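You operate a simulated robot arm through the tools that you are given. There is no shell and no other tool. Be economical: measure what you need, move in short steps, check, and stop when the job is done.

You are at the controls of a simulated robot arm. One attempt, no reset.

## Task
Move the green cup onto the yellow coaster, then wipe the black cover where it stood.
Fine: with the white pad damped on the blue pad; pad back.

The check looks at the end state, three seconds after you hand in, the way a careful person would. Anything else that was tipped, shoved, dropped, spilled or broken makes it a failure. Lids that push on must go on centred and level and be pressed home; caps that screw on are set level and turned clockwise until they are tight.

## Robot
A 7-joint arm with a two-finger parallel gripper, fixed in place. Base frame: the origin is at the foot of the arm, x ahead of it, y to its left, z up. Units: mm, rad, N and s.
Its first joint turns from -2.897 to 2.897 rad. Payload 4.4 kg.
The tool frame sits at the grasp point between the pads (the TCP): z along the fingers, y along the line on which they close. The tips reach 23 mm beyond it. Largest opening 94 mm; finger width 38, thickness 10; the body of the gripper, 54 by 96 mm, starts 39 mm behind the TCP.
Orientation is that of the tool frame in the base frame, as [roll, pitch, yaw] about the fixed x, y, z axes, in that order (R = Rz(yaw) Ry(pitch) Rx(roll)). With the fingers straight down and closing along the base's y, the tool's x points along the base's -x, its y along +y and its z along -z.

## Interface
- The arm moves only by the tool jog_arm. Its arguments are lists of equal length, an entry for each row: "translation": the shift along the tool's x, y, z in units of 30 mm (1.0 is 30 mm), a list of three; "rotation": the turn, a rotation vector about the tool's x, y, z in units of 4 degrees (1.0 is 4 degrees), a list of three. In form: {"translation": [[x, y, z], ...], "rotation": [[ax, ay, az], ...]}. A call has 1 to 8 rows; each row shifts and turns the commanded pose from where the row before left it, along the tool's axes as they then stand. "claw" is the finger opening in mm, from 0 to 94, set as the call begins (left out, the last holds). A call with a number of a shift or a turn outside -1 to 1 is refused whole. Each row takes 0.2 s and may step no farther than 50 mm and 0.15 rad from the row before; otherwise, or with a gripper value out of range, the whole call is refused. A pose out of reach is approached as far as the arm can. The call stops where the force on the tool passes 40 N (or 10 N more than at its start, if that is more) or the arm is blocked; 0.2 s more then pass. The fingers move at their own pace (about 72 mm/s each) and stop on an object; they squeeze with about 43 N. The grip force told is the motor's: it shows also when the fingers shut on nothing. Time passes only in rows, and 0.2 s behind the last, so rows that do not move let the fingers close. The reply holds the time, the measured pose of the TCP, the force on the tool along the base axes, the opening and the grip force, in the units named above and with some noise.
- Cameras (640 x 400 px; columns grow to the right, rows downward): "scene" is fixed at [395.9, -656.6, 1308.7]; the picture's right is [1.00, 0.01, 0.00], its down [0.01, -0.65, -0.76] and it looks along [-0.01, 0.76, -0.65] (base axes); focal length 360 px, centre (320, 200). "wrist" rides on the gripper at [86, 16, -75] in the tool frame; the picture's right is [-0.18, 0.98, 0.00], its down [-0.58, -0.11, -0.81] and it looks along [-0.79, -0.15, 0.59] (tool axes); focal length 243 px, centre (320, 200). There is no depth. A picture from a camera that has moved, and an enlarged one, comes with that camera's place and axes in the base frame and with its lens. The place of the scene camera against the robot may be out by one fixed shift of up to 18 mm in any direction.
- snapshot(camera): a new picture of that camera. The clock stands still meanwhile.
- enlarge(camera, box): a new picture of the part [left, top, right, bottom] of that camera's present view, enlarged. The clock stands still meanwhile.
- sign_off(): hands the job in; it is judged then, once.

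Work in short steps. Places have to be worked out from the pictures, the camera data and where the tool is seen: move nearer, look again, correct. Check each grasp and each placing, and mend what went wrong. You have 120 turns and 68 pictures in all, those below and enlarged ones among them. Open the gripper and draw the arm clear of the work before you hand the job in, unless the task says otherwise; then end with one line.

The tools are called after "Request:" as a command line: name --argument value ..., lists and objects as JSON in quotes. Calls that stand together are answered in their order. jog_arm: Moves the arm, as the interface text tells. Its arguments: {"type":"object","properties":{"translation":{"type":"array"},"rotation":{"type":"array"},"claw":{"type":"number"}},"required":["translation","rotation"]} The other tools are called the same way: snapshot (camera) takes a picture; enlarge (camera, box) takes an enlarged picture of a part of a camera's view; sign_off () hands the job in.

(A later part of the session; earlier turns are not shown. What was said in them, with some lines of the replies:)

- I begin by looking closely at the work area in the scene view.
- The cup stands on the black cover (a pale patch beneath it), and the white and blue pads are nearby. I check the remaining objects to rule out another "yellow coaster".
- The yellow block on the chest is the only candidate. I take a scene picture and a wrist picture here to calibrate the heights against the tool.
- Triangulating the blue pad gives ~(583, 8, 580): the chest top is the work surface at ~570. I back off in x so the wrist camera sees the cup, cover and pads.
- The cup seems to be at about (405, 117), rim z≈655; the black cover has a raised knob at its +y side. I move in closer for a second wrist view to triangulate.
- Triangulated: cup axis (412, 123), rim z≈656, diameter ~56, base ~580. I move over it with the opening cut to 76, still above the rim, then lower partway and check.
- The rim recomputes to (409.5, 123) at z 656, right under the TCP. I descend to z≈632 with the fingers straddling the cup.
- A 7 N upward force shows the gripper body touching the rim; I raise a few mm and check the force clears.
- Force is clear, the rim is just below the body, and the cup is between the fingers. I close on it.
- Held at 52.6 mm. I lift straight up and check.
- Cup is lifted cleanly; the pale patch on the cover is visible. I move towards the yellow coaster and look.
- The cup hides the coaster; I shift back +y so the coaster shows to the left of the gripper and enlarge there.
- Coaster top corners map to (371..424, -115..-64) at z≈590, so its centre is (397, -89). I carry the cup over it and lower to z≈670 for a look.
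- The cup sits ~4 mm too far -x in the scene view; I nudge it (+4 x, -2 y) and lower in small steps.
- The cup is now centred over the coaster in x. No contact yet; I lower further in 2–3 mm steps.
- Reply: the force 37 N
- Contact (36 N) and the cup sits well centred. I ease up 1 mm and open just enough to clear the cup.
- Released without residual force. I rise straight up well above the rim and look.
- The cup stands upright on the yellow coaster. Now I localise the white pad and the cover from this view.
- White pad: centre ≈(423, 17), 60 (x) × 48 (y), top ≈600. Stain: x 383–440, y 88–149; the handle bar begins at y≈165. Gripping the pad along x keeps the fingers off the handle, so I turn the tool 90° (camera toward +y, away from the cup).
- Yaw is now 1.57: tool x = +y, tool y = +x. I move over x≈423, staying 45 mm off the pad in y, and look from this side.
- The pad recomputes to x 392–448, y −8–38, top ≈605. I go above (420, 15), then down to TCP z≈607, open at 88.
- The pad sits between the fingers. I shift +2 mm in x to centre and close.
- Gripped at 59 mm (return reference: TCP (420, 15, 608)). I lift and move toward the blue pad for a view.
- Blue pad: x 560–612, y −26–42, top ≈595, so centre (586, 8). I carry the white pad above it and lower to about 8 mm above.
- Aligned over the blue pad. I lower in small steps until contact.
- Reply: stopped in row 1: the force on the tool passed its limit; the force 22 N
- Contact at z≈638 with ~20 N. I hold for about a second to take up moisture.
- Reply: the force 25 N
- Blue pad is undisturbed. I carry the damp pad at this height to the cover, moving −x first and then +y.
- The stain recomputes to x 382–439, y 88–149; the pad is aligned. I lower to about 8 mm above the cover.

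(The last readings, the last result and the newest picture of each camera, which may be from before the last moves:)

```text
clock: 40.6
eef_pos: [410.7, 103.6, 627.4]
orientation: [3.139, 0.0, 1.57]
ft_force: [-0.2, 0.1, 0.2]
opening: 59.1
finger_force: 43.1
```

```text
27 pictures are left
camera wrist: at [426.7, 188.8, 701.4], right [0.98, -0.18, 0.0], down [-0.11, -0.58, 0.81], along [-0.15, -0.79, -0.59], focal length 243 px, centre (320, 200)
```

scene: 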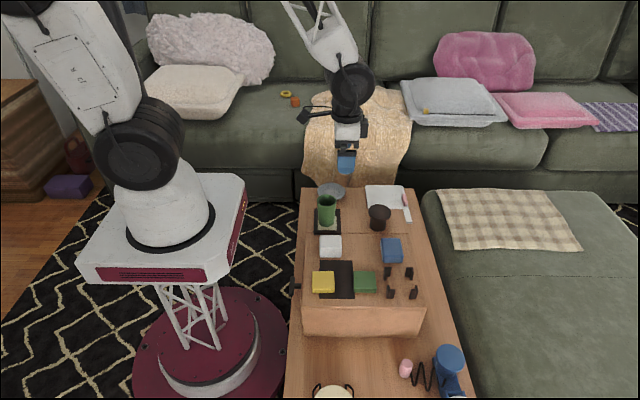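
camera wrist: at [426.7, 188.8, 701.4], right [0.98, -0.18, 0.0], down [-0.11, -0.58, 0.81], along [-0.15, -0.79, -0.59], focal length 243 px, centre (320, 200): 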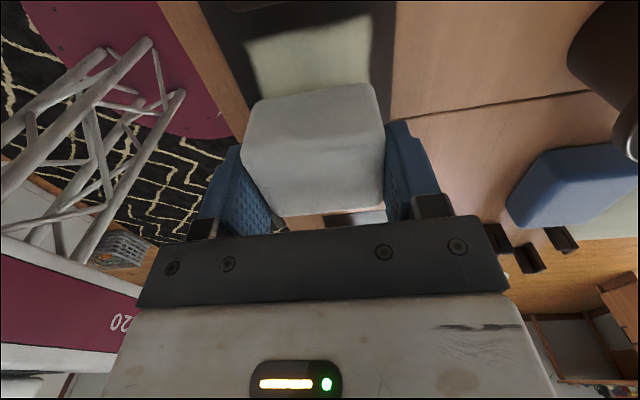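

Handle's near face is at y≈161–165, so I'll cap the pad centre at y≈131. Lowering to contact.

Request:
jog_arm --translation '[[0, 0, 0.1], [0, 0, 0]]' --rotation '[[0, 0, 0], [0, 0, 0]]'

Request:
jog_arm --translation '[[0, 0, 0.08], [0, 0, 0]]' --rotation '[[0, 0, 0], [0, 0, 0]]'

Request:
jog_arm --translation '[[0, 0, 0.06], [0, 0, 0]]' --rotation '[[0, 0, 0], [0, 0, 0]]'

```text
clock: 41.2
eef_pos: [411.1, 102.1, 623.9]
orientation: [3.139, 0.001, 1.571]
ft_force: [0.1, 0.2, 0.1]
opening: 59.0
finger_force: 42.9
```

```text
clock: 41.8
eef_pos: [409.5, 101.8, 621.8]
orientation: [3.14, 0.001, 1.571]
ft_force: [1.0, -0.3, -1.1]
opening: 58.9
finger_force: 42.3
```

```text
clock: 42.4
eef_pos: [410.5, 103.1, 620.3]
orientation: [3.139, 0.001, 1.57]
ft_force: [-1.0, 0.0, 0.2]
opening: 58.9
finger_force: 42.7
```

Request:
jog_arm --translation '[[0, 0, 0.06], [0, 0, 0]]' --rotation '[[0, 0, 0], [0, 0, 0]]'

Request:
jog_arm --translation '[[0, 0, 0.06], [0, 0, 0]]' --rotation '[[0, 0, 0], [0, 0, 0]]'

```text
clock: 43.0
eef_pos: [410.2, 102.6, 618.1]
orientation: [3.14, 0.0, 1.571]
ft_force: [-0.3, -1.1, -0.5]
opening: 59.1
finger_force: 42.8
```

```text
clock: 43.6
eef_pos: [410.3, 103.2, 615.7]
orientation: [3.14, 0.001, 1.571]
ft_force: [-3.5, -0.7, 22.8]
opening: 58.8
finger_force: 42.6
```

Contact with ~23 N. I ease slightly so the cover isn't dragged, then make a slow first stroke toward +y.

Request:
jog_arm --translation '[[0, 0, -0.02], [0, 0, 0]]' --rotation '[[0, 0, 0], [0, 0, 0]]'

Request:
jog_arm --translation '[[0.2, 0, 0], [0.2, 0, 0], [0.2, 0, 0], [0.2, 0, 0], [0.13, 0, 0]]' --rotation '[[0, 0, 0], [0, 0, 0], [0, 0, 0], [0, 0, 0], [0, 0, 0]]'

Request:
enlarge --camera "scene" --box '[290, 150, 390, 250]'

```text
clock: 44.2
eef_pos: [409.6, 102.1, 615.8]
orientation: [3.139, 0.0, 1.572]
ft_force: [0.1, 0.6, -0.6]
opening: 59.2
finger_force: 43.1
```

```text
clock: 45.4
eef_pos: [409.3, 130.6, 616.9]
orientation: [3.139, 0.001, 1.571]
ft_force: [-1.4, -5.7, 14.5]
opening: 58.9
finger_force: 42.3
```

```text
4.00 times, centred on (340, 200) of scene
camera zoom: at [395.9, -656.6, 1308.7], right [1.0, 0.01, 0.0], down [0.01, -0.65, -0.76], along [-0.01, 0.76, -0.65], focal length 1440 px, centre (240, 200)
```

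zoom: 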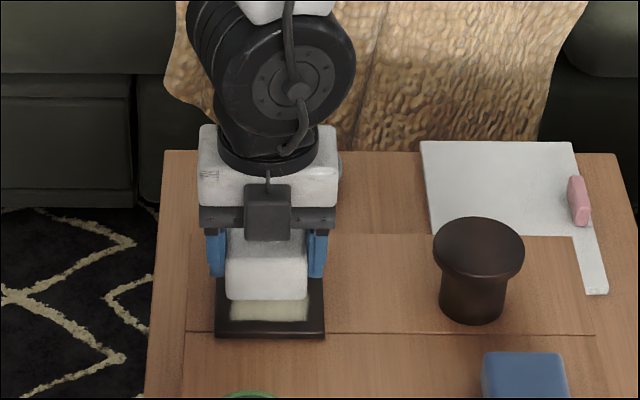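

The cover hasn't moved and contact is ~14 N with 6 N drag. I stroke back and forth with small x offsets.

Request:
jog_arm --translation '[[-0.25, 0.04, 0], [-0.25, 0.04, 0], [-0.25, 0.04, 0.01], [-0.25, 0.04, 0.01], [0.25, 0, 0], [0.25, 0, 0], [0.25, 0, 0], [0.25, 0, -0.01]]' --rotation '[[0, 0, 0], [0, 0, 0], [0, 0, 0], [0, 0, 0], [0, 0, 0], [0, 0, 0], [0, 0, 0], [0, 0, 0]]'

Request:
jog_arm --translation '[[-0.25, -0.08, 0], [-0.25, -0.08, 0], [-0.25, -0.08, 0.01], [-0.25, -0.08, 0.01], [-0.1, 0, 0]]' --rotation '[[0, 0, 0], [0, 0, 0], [0, 0, 0], [0, 0, 0], [0, 0, 0]]'

Request:
snapshot --camera "wrist"

```text
clock: 47.2
eef_pos: [414.7, 129.4, 616.1]
orientation: [3.14, 0.0, 1.57]
ft_force: [-0.6, -1.4, 6.7]
opening: 59.1
finger_force: 42.9
```

```text
clock: 48.4
eef_pos: [404.1, 97.8, 616.0]
orientation: [3.139, 0.0, 1.572]
ft_force: [7.3, 0.4, 21.4]
opening: 58.9
finger_force: 43.2
```

```text
25 pictures are left
camera wrist: at [420.8, 183.2, 690.6], right [0.98, -0.18, 0.0], down [-0.11, -0.58, 0.81], along [-0.15, -0.79, -0.59], focal length 243 px, centre (320, 200)
```

wrist: 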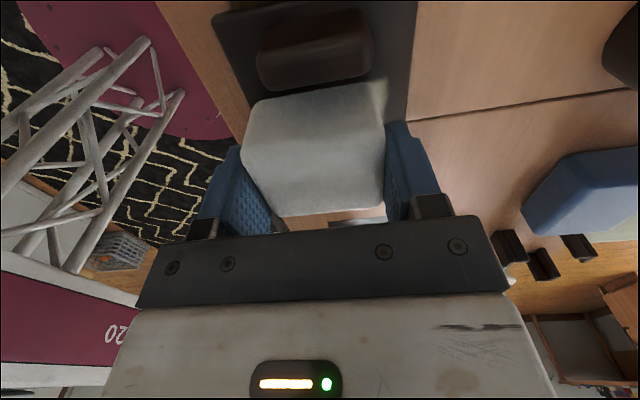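

The handle looks nearer to the pad than before; I check in the scene view whether the cover slid.

Request:
enlarge --camera "scene" --box '[290, 150, 390, 250]'

Request:
enlarge --camera "wrist" --box '[200, 0, 440, 150]'

```text
4.00 times, centred on (340, 200) of scene
camera zoom: at [395.9, -656.6, 1308.7], right [1.0, 0.01, 0.0], down [0.01, -0.65, -0.76], along [-0.01, 0.76, -0.65], focal length 1440 px, centre (240, 200)
```

zoom: 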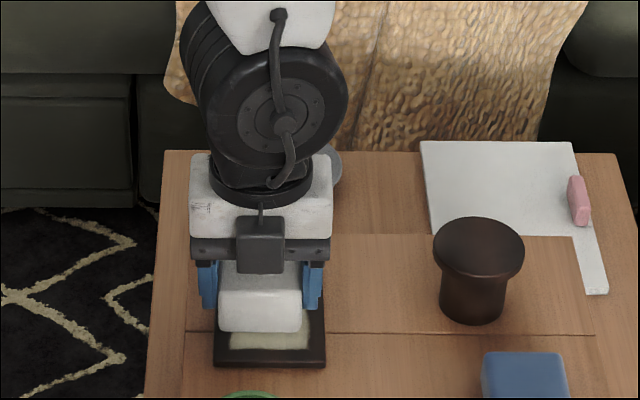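

```text
2.67 times, centred on (320, 75) of wrist
camera zoom: at [420.8, 183.2, 690.6], right [0.98, -0.18, 0.0], down [-0.11, -0.58, 0.81], along [-0.15, -0.79, -0.59], focal length 647 px, centre (320, 533)
```

zoom: 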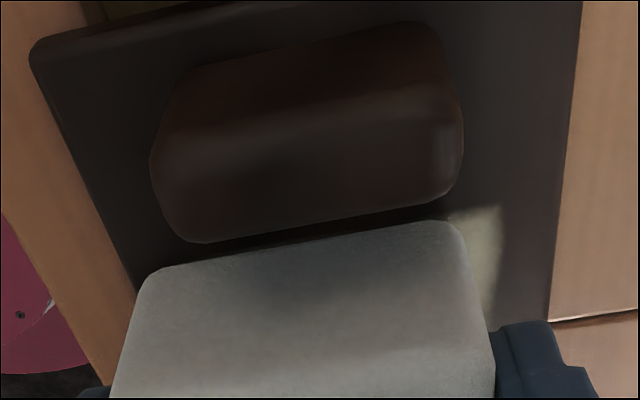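

The cover is loose and was dragged about 30 mm toward −y. I lift the pad clear and look properly before restoring it.

Request:
jog_arm --translation '[[0, 0, -0.5], [0, 0, -0.9], [0, 0, -0.9], [1, 0, -0.5], [1, 0, -0.5], [1, 0, 0]]' --rotation '[[0, 0, 0], [0, 0, 0], [0, 0, 0], [0, 0, 0], [0, 0, 0], [0, 0, 0]]'

Request:
snapshot --camera "wrist"

Request:
enlarge --camera "scene" --box '[290, 160, 390, 260]'

```text
clock: 49.8
eef_pos: [405.1, 188.9, 714.1]
orientation: [3.139, 0.0, 1.57]
ft_force: [0.1, -0.6, -0.9]
opening: 59.0
finger_force: 43.3
```

```text
22 pictures are left
camera wrist: at [420.2, 274.8, 788.4], right [0.98, -0.18, 0.0], down [-0.11, -0.58, 0.81], along [-0.15, -0.79, -0.59], focal length 243 px, centre (320, 200)
```

wrist: 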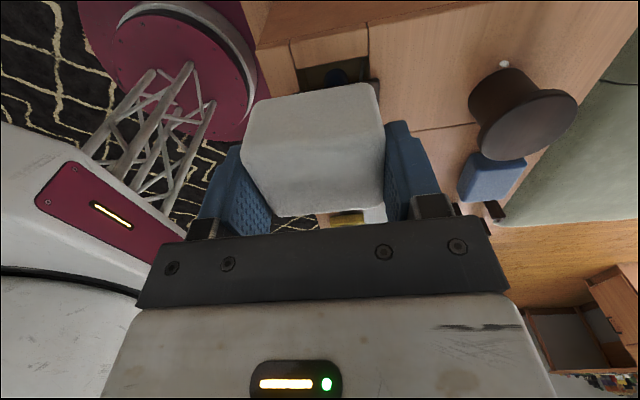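

```text
4.00 times, centred on (340, 210) of scene
camera zoom: at [395.9, -656.6, 1308.7], right [1.0, 0.01, 0.0], down [0.01, -0.65, -0.76], along [-0.01, 0.76, -0.65], focal length 1440 px, centre (240, 160)
```

zoom: 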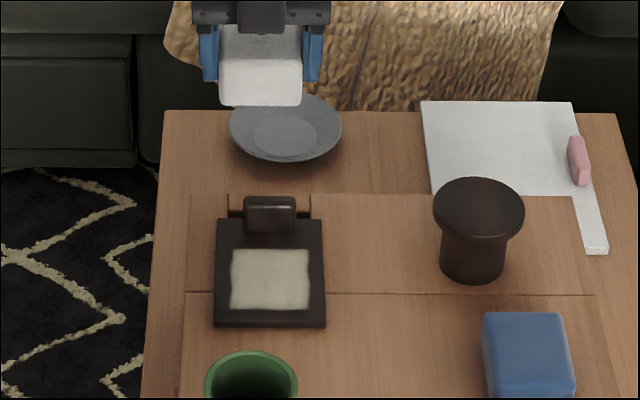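

The cover is a sliding lid over a well; it was pulled ~30 mm open toward −y and the patch is still there. I check the patch closely, then go back onto the lid to drag it closed (+y), after which I'll wipe only with +y/x strokes.

Request:
enlarge --camera "scene" --box '[335, 200, 385, 250]'

Request:
jog_arm --translation '[[-1, 0.1, 0], [-1, 0.1, 0], [-0.95, 0, 0], [0, 0, 0.9], [0, 0, 0.9], [0, 0, 0.8], [0, 0, 0.4], [0, 0, 0]]' --rotation '[[0, 0, 0], [0, 0, 0], [0, 0, 0], [0, 0, 0], [0, 0, 0], [0, 0, 0], [0, 0, 0], [0, 0, 0]]'

```text
8.00 times, centred on (360, 225) of scene
camera zoom: at [395.9, -656.6, 1308.7], right [1.0, 0.01, 0.0], down [0.01, -0.65, -0.76], along [-0.01, 0.76, -0.65], focal length 2881 px, centre (0, 0)
```

zoom: 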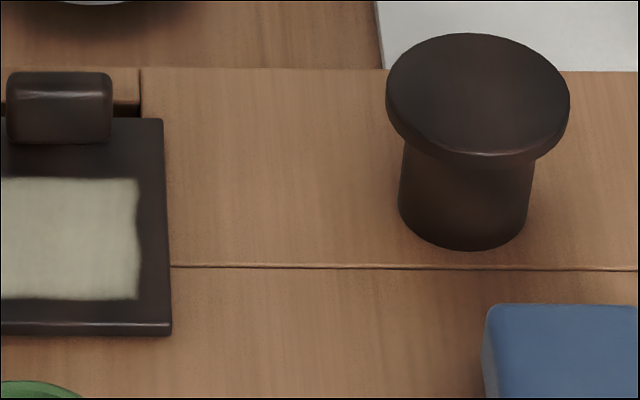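

```text
clock: 51.6
eef_pos: [411.3, 98.4, 625.6]
orientation: [3.138, -0.002, 1.57]
ft_force: [0.3, 0.1, -0.1]
opening: 58.9
finger_force: 43.3
```

I lower to contact on the lid.

Request:
jog_arm --translation '[[0, 0, 0.2], [0, 0, 0.07], [0, 0, 0]]' --rotation '[[0, 0, 0], [0, 0, 0], [0, 0, 0]]'

Request:
jog_arm --translation '[[0, 0, 0.04], [0, 0, 0]]' --rotation '[[0, 0, 0], [0, 0, 0]]'

```text
clock: 52.4
eef_pos: [411.0, 99.2, 616.2]
orientation: [3.141, 0.0, 1.571]
ft_force: [0.2, -0.6, -0.4]
opening: 58.7
finger_force: 43.2
```

```text
clock: 52.9
eef_pos: [411.1, 100.1, 615.8]
orientation: [3.139, -0.001, 1.57]
ft_force: [-5.6, -1.0, 22.2]
opening: 58.9
finger_force: 42.5
stopped in row 2: the force on the tool passed its limit (the readings are from after the stop); the commanded pose is now the measured one
```

22 N on the lid. I drag +y about 30 mm.

Request:
jog_arm --translation '[[0.2, 0, 0], [0.2, 0, 0], [0.2, 0, 0], [0.2, 0, 0], [0.2, 0, 0]]' --rotation '[[0, 0, 0], [0, 0, 0], [0, 0, 0], [0, 0, 0], [0, 0, 0]]'

Request:
enlarge --camera "scene" --box '[290, 150, 390, 250]'

Request:
snapshot --camera "wrist"

```text
clock: 53.5
eef_pos: [411.4, 110.7, 616.9]
orientation: [3.14, 0.0, 1.571]
ft_force: [-5.6, -0.5, 22.2]
opening: 58.9
finger_force: 43.5
stopped in row 3: the force on the tool passed its limit (the readings are from after the stop); the commanded pose is now the measured one
```

```text
4.00 times, centred on (340, 200) of scene
camera zoom: at [395.9, -656.6, 1308.7], right [1.0, 0.01, 0.0], down [0.01, -0.65, -0.76], along [-0.01, 0.76, -0.65], focal length 1440 px, centre (240, 200)
```

zoom: 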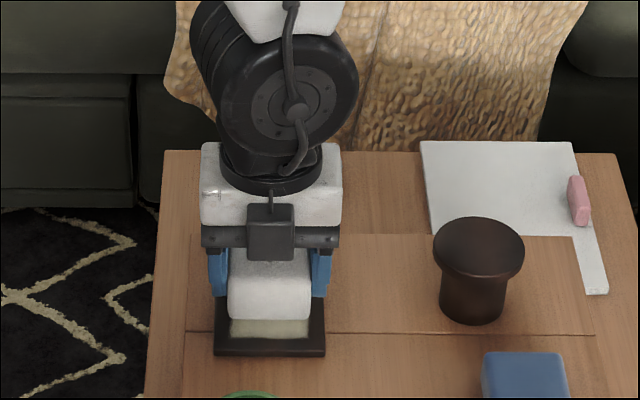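

```text
18 pictures are left
camera wrist: at [427.4, 196.1, 690.5], right [0.98, -0.18, 0.0], down [-0.11, -0.58, 0.81], along [-0.15, -0.79, -0.59], focal length 243 px, centre (320, 200)
```

wrist: 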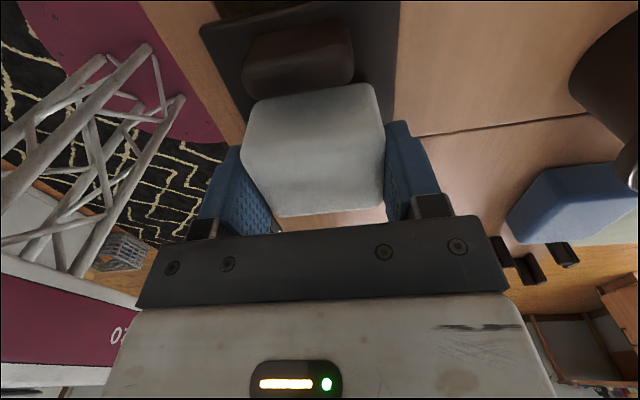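

The lid follows the pad (moved ~12 mm back). I continue +y in smaller steps with slightly less pressure.

Request:
jog_arm --translation '[[0.12, 0, -0.01], [0.12, 0, 0], [0.12, 0, 0], [0.12, 0, 0], [0.1, 0, 0]]' --rotation '[[0, 0, 0], [0, 0, 0], [0, 0, 0], [0, 0, 0], [0, 0, 0]]'

Request:
enlarge --camera "scene" --box '[290, 150, 390, 250]'

```text
clock: 54.7
eef_pos: [412.2, 127.7, 616.2]
orientation: [-3.142, 0.0, 1.57]
ft_force: [-0.8, -1.1, -0.7]
opening: 58.9
finger_force: 43.1
```

```text
4.00 times, centred on (340, 200) of scene
camera zoom: at [395.9, -656.6, 1308.7], right [1.0, 0.01, 0.0], down [0.01, -0.65, -0.76], along [-0.01, 0.76, -0.65], focal length 1440 px, centre (240, 200)
```

zoom: 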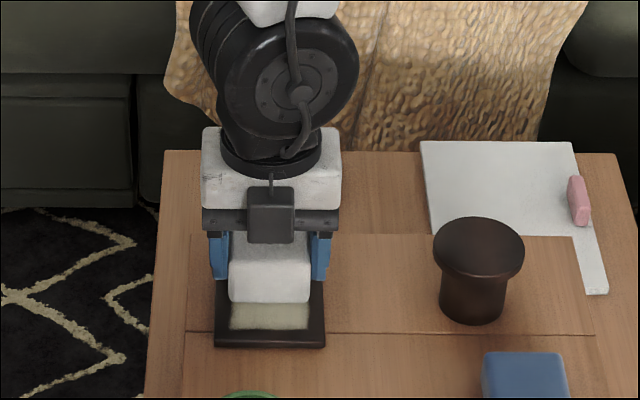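

The lid is ~9–10 mm short of its place and the pad's edge is about at the handle. I push +y gently in small steps; the pad face pushes the handle squarely.

Request:
jog_arm --translation '[[0.08, 0, 0], [0.08, 0, 0], [0.08, 0, 0], [0, 0, 0]]' --rotation '[[0, 0, 0], [0, 0, 0], [0, 0, 0], [0, 0, 0]]'

Request:
enlarge --camera "scene" --box '[290, 150, 390, 250]'

```text
clock: 55.7
eef_pos: [411.3, 136.0, 616.9]
orientation: [3.141, -0.001, 1.571]
ft_force: [-0.7, -0.5, 6.2]
opening: 58.9
finger_force: 43.5
```

```text
4.00 times, centred on (340, 200) of scene
camera zoom: at [395.9, -656.6, 1308.7], right [1.0, 0.01, 0.0], down [0.01, -0.65, -0.76], along [-0.01, 0.76, -0.65], focal length 1440 px, centre (240, 200)
```

zoom: 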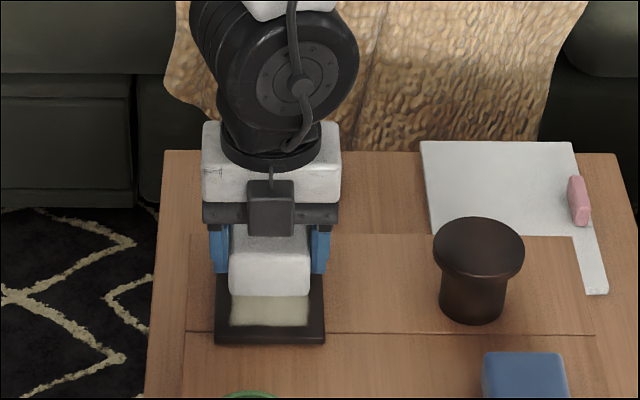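

Edge at 343 px versus 338 originally; push another ~5 mm.

Request:
jog_arm --translation '[[0.06, 0, 0], [0.06, 0, 0], [0.05, 0, 0], [0, 0, 0]]' --rotation '[[0, 0, 0], [0, 0, 0], [0, 0, 0], [0, 0, 0]]'

Request:
enlarge --camera "scene" --box '[290, 150, 390, 250]'

```text
clock: 56.7
eef_pos: [410.6, 140.5, 616.5]
orientation: [3.138, -0.001, 1.57]
ft_force: [1.2, -7.2, 24.9]
opening: 59.0
finger_force: 42.9
```

```text
4.00 times, centred on (340, 200) of scene
camera zoom: at [395.9, -656.6, 1308.7], right [1.0, 0.01, 0.0], down [0.01, -0.65, -0.76], along [-0.01, 0.76, -0.65], focal length 1440 px, centre (240, 200)
```

zoom: 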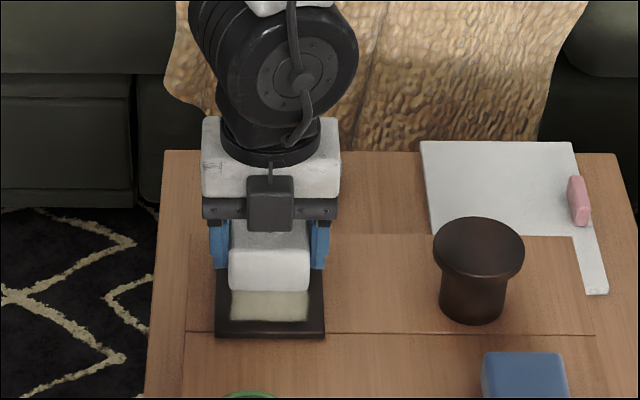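

The lid is back at its original edge (338 px) and seated against resistance. I lift straight up, back off, and look at the patch.

Request:
jog_arm --translation '[[0, 0, -0.4], [0, 0, -0.9], [0, 0, -0.9], [0.8, 0, -0.9], [0.8, 0, -0.2]]' --rotation '[[0, 0, 0], [0, 0, 0], [0, 0, 0], [0, 0, 0], [0, 0, 0]]'

Request:
enlarge --camera "scene" --box '[300, 185, 360, 245]'

```text
clock: 57.9
eef_pos: [412.7, 188.1, 714.8]
orientation: [3.14, 0.0, 1.57]
ft_force: [-0.4, -0.6, -0.5]
opening: 59.2
finger_force: 42.8
```

```text
6.67 times, centred on (330, 215) of scene
camera zoom: at [395.9, -656.6, 1308.7], right [1.0, 0.01, 0.0], down [0.01, -0.65, -0.76], along [-0.01, 0.76, -0.65], focal length 2401 px, centre (253, 100)
```

zoom: 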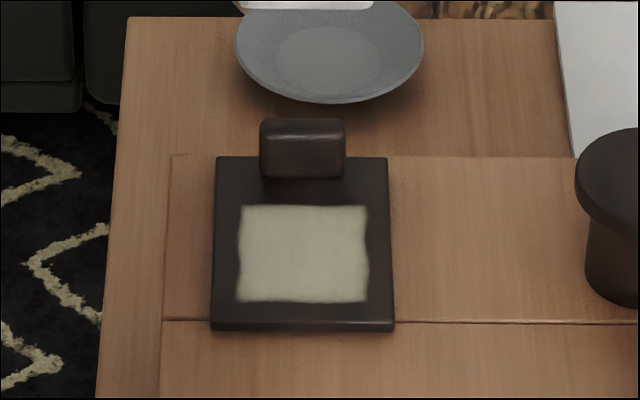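

The lid is back in place; the patch is paler/duller but still there. The lid is stopped in +y, so I wipe with +y strokes and x strokes. Back above the −y end of the patch.

Request:
jog_arm --translation '[[-1, 0, 0], [-0.95, -0.05, 0], [-0.9, 0, 0.3], [0, 0, 0.9], [0, 0, 0.9], [0, 0, 0.8], [0, 0, 0.27], [0, 0, 0.06]]' --rotation '[[0, 0, 0], [0, 0, 0], [0, 0, 0], [0, 0, 0], [0, 0, 0], [0, 0, 0], [0, 0, 0], [0, 0, 0]]'

Request:
jog_arm --translation '[[0, 0, 0.04], [0, 0, 0]]' --rotation '[[0, 0, 0], [0, 0, 0]]'

```text
clock: 59.7
eef_pos: [411.2, 102.5, 618.4]
orientation: [3.14, -0.001, 1.571]
ft_force: [-0.2, 0.6, -0.7]
opening: 58.9
finger_force: 43.3
```

```text
clock: 60.3
eef_pos: [409.3, 102.7, 616.6]
orientation: [-3.141, -0.001, 1.571]
ft_force: [0.0, -0.2, -0.2]
opening: 58.8
finger_force: 42.8
```

Request:
jog_arm --translation '[[0, 0, 0.03], [0, 0, 0]]' --rotation '[[0, 0, 0], [0, 0, 0]]'

```text
clock: 60.9
eef_pos: [410.2, 101.9, 615.6]
orientation: [3.138, -0.002, 1.572]
ft_force: [0.3, -0.1, 0.5]
opening: 59.3
finger_force: 42.4
```

Request:
jog_arm --translation '[[0, 0, 0.02], [0, 0, 0]]' --rotation '[[0, 0, 0], [0, 0, 0]]'

```text
clock: 61.5
eef_pos: [410.1, 102.0, 615.6]
orientation: [3.139, 0.002, 1.57]
ft_force: [-3.4, -0.6, 17.1]
opening: 58.8
finger_force: 43.4
```

17 N contact. I stroke in x here: +9, −18, +9 mm.

Request:
jog_arm --translation '[[0, 0.15, 0], [0, 0.15, 0], [0, -0.15, 0], [0, -0.15, 0], [0, -0.15, 0], [0, -0.15, 0], [0, 0.15, 0], [0, 0.15, 0]]' --rotation '[[0, 0, 0], [0, 0, 0], [0, 0, 0], [0, 0, 0], [0, 0, 0], [0, 0, 0], [0, 0, 0], [0, 0, 0]]'

Request:
jog_arm --translation '[[0.16, 0, 0], [0.16, 0, 0], [0.16, 0, 0], [0.16, 0, 0], [0.16, 0, 0], [0.16, 0, 0]]' --rotation '[[0, 0, 0], [0, 0, 0], [0, 0, 0], [0, 0, 0], [0, 0, 0], [0, 0, 0]]'

Request:
enlarge --camera "scene" --box '[300, 185, 360, 245]'

```text
clock: 63.1
eef_pos: [402.1, 102.2, 616.7]
orientation: [3.14, -0.001, 1.573]
ft_force: [-2.9, -0.2, 18.3]
opening: 58.8
finger_force: 43.1
stopped in row 7: the force on the tool passed its limit (the readings are from after the stop); the commanded pose is now the measured one
```

```text
clock: 63.7
eef_pos: [401.6, 111.9, 614.9]
orientation: [3.139, 0.0, 1.571]
ft_force: [-0.9, -5.0, 17.7]
opening: 58.8
finger_force: 42.9
stopped in row 3: the force on the tool passed its limit (the readings are from after the stop); the commanded pose is now the measured one
```

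```text
6.67 times, centred on (330, 215) of scene
camera zoom: at [395.9, -656.6, 1308.7], right [1.0, 0.01, 0.0], down [0.01, -0.65, -0.76], along [-0.01, 0.76, -0.65], focal length 2401 px, centre (253, 100)
```

zoom: 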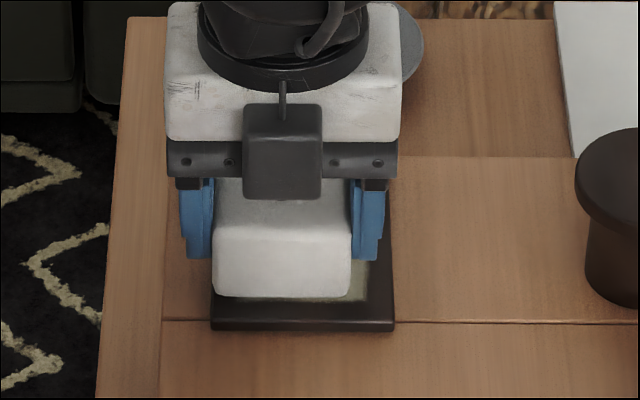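

The lid held its place and the patch is clearly fading. I ease slightly and continue the stroke +y, then x strokes.

Request:
jog_arm --translation '[[0, 0.15, -0.015], [0, 0.15, 0], [0.15, 0, 0], [0.15, 0, 0], [0.15, 0, 0], [0.15, 0, 0]]' --rotation '[[0, 0, 0], [0, 0, 0], [0, 0, 0], [0, 0, 0], [0, 0, 0], [0, 0, 0]]'

Request:
jog_arm --translation '[[0, 0.15, 0], [0, 0.15, 0], [0, -0.15, 0], [0, -0.15, 0], [0, -0.15, 0], [0, -0.15, 0], [0, 0.15, 0], [0, 0.15, 0]]' --rotation '[[0, 0, 0], [0, 0, 0], [0, 0, 0], [0, 0, 0], [0, 0, 0], [0, 0, 0], [0, 0, 0], [0, 0, 0]]'

```text
clock: 65.1
eef_pos: [410.6, 129.0, 616.0]
orientation: [3.14, 0.0, 1.57]
ft_force: [0.1, 0.2, -1.0]
opening: 58.9
finger_force: 42.5
```

```text
clock: 66.9
eef_pos: [409.6, 128.2, 616.7]
orientation: [3.141, 0.0, 1.57]
ft_force: [0.1, -0.4, 0.0]
opening: 59.0
finger_force: 43.3
```

Contact was lost at this end; I press ~1 mm down and repeat the x strokes here.

Request:
jog_arm --translation '[[0, 0, 0.02], [0, 0, 0]]' --rotation '[[0, 0, 0], [0, 0, 0]]'

Request:
jog_arm --translation '[[0, 0.13, 0], [0, 0.13, 0], [0, -0.13, 0], [0, -0.13, 0], [0, -0.13, 0], [0, -0.13, 0], [0, 0.13, 0], [0, 0.13, 0]]' --rotation '[[0, 0, 0], [0, 0, 0], [0, 0, 0], [0, 0, 0], [0, 0, 0], [0, 0, 0], [0, 0, 0], [0, 0, 0]]'

```text
clock: 67.5
eef_pos: [411.3, 130.4, 615.5]
orientation: [3.14, -0.001, 1.572]
ft_force: [-1.6, -3.7, 17.7]
opening: 59.1
finger_force: 43.0
```

```text
clock: 69.1
eef_pos: [405.7, 129.4, 615.2]
orientation: [3.139, 0.0, 1.57]
ft_force: [-4.3, 0.2, 20.7]
opening: 58.7
finger_force: 43.0
stopped in row 7: the force on the tool passed its limit (the readings are from after the stop); the commanded pose is now the measured one
```

Lift straight up, back off +y, and look at the patch.

Request:
jog_arm --translation '[[0, 0.1, -0.4], [0, 0, -0.9], [0, 0, -0.9], [1, 0, -0.9], [1, 0, -0.2]]' --rotation '[[0, 0, 0], [0, 0, 0], [0, 0, 0], [0, 0, 0], [0, 0, 0]]'

Request:
enlarge --camera "scene" --box '[300, 185, 360, 245]'

```text
clock: 70.3
eef_pos: [408.4, 189.8, 713.5]
orientation: [3.139, 0.002, 1.57]
ft_force: [0.1, 0.8, -0.3]
opening: 58.9
finger_force: 43.1
```

```text
6.67 times, centred on (330, 215) of scene
camera zoom: at [395.9, -656.6, 1308.7], right [1.0, 0.01, 0.0], down [0.01, -0.65, -0.76], along [-0.01, 0.76, -0.65], focal length 2401 px, centre (253, 100)
```

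zoom: 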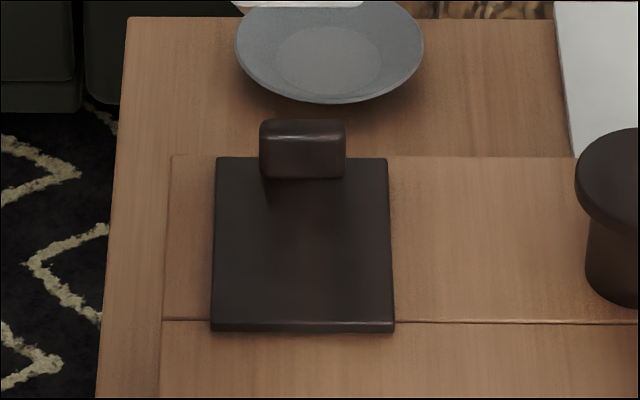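

The patch is gone and the lid sits in its original place. Now I carry the white pad back over (420, 15).

Request:
jog_arm --translation '[[-1, 0.1, 0], [-1, 0.1, 0], [-1, 0.1, 0], [-1, 0.09, 0], [-1, 0, 0], [-0.83, 0, 0], [0, 0, 0]]' --rotation '[[0, 0, 0], [0, 0, 0], [0, 0, 0], [0, 0, 0], [0, 0, 0], [0, 0, 0], [0, 0, 0]]'

Request:
jog_arm --translation '[[0, 0, 0.9], [0, 0, 0.9], [0, 0, 0.8], [0, 0, 0.5], [0, 0, 0.15], [0, 0, 0]]' --rotation '[[0, 0, 0], [0, 0, 0], [0, 0, 0], [0, 0, 0], [0, 0, 0], [0, 0, 0]]'

```text
clock: 71.9
eef_pos: [420.0, 13.0, 714.1]
orientation: [3.138, 0.001, 1.571]
ft_force: [0.1, 0.5, -0.2]
opening: 59.0
finger_force: 43.4
```

```text
clock: 73.3
eef_pos: [421.1, 14.2, 616.4]
orientation: [3.138, 0.0, 1.572]
ft_force: [-0.2, -0.1, 0.0]
opening: 59.2
finger_force: 43.1
```

Above its old spot; I lower the last ~8 mm in small steps.

Request:
jog_arm --translation '[[0, 0, 0.12], [0, 0, 0.06], [0, 0, 0]]' --rotation '[[0, 0, 0], [0, 0, 0], [0, 0, 0]]'

Request:
jog_arm --translation '[[0, 0, 0.06], [0, 0, 0]]' --rotation '[[0, 0, 0], [0, 0, 0]]'

```text
clock: 74.1
eef_pos: [422.1, 14.3, 612.0]
orientation: [3.141, 0.001, 1.572]
ft_force: [-1.0, -0.3, 0.1]
opening: 58.7
finger_force: 42.9
```

```text
clock: 74.7
eef_pos: [420.5, 15.7, 609.9]
orientation: [3.141, 0.001, 1.571]
ft_force: [0.9, -0.4, 0.3]
opening: 59.1
finger_force: 43.3
```

Request:
jog_arm --translation '[[0, 0, 0.05], [0, 0, 0]]' --rotation '[[0, 0, 0], [0, 0, 0]]'

Request:
jog_arm --translation '[[0, 0, 0.03], [0, 0, 0]]' --rotation '[[0, 0, 0], [0, 0, 0]]'

```text
clock: 75.3
eef_pos: [420.7, 14.0, 608.3]
orientation: [3.14, 0.001, 1.57]
ft_force: [0.2, -0.7, -0.2]
opening: 58.8
finger_force: 43.3
```

```text
clock: 75.9
eef_pos: [421.0, 14.6, 607.2]
orientation: [3.139, 0.001, 1.571]
ft_force: [0.2, -0.1, -0.5]
opening: 58.9
finger_force: 42.9
```

Request:
jog_arm --translation '[[0, 0, 0.04], [0, 0, 0]]' --rotation '[[0, 0, 0], [0, 0, 0]]'

```text
clock: 76.5
eef_pos: [419.5, 15.6, 604.9]
orientation: [3.141, 0.001, 1.57]
ft_force: [0.1, -0.5, 0.8]
opening: 58.8
finger_force: 43.1
```

Request:
jog_arm --translation '[[0, 0, 0.04], [0, 0, 0]]' --rotation '[[0, 0, 0], [0, 0, 0]]'

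```text
clock: 77.0
eef_pos: [421.0, 14.5, 605.4]
orientation: [3.139, 0.0, 1.571]
ft_force: [-5.4, -0.6, 18.0]
opening: 58.7
finger_force: 43.5
stopped in row 2: the force on the tool passed its limit (the readings are from after the stop); the commanded pose is now the measured one
```

Contact at z≈605. I open the fingers evenly to 88 and rise.

Request:
jog_arm --translation '[[0, 0, 0], [0, 0, 0], [0, 0, 0]]' --rotation '[[0, 0, 0], [0, 0, 0], [0, 0, 0]]' --claw 88

Request:
jog_arm --translation '[[0, 0, -0.4], [0, 0, -0.9], [0, 0, -0.9], [0, 0, -0.9], [0.3, 0, -0.9], [1, 0, -0.9], [1, 0, 0], [1, 0, 0]]' --rotation '[[0, 0, 0], [0, 0, 0], [0, 0, 0], [0, 0, 0], [0, 0, 0], [0, 0, 0], [0, 0, 0], [0, 0, 0]]'

Request:
jog_arm --translation '[[1, 0, 0], [1, 0, 0], [1, 0, 0], [1, 0, 0], [1, 0, 0]]' --rotation '[[0, 0, 0], [0, 0, 0], [0, 0, 0], [0, 0, 0], [0, 0, 0]]'

Request:
enlarge --camera "scene" --box '[290, 175, 440, 310]'

```text
clock: 77.8
eef_pos: [420.0, 14.3, 605.5]
orientation: [3.141, 0.0, 1.572]
ft_force: [-1.0, -0.4, -0.2]
opening: 88.1
finger_force: 0.0
```

```text
clock: 79.7
eef_pos: [420.9, 114.0, 753.6]
orientation: [3.139, 0.0, 1.569]
ft_force: [-0.3, 0.4, -0.1]
opening: 87.6
finger_force: 0.0
```

```text
clock: 80.8
eef_pos: [420.6, 263.7, 752.1]
orientation: [3.138, 0.002, 1.571]
ft_force: [0.2, 0.1, -0.2]
opening: 88.1
finger_force: 0.1
```

```text
2.96 times, centred on (365, 242) of scene
camera zoom: at [395.9, -656.6, 1308.7], right [1.0, 0.01, 0.0], down [0.01, -0.65, -0.76], along [-0.01, 0.76, -0.65], focal length 1067 px, centre (187, 74)
```

zoom: 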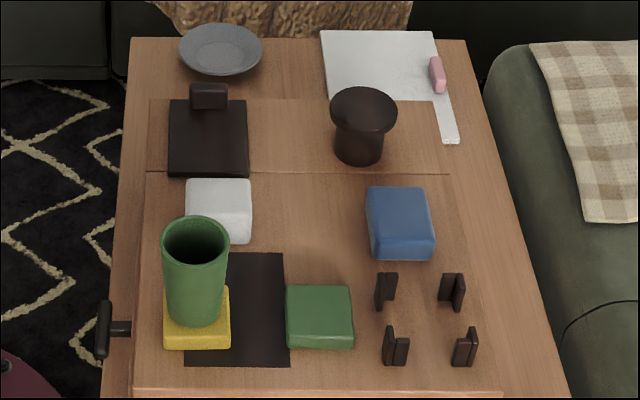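

Everything matches the first picture except the cup, which now stands on the yellow coaster, and the clean cover. The white pad is back and the arm is clear with the gripper open, so I hand in.

Request:
sign_off

```text
The job is handed in.
```

The green cup stands upright on the yellow coaster, the black cover is wiped clean, and the white pad, damped on the blue one, is back in its place; the cover slid about 30 mm during wiping, and I pushed it back to where it was before finishing.
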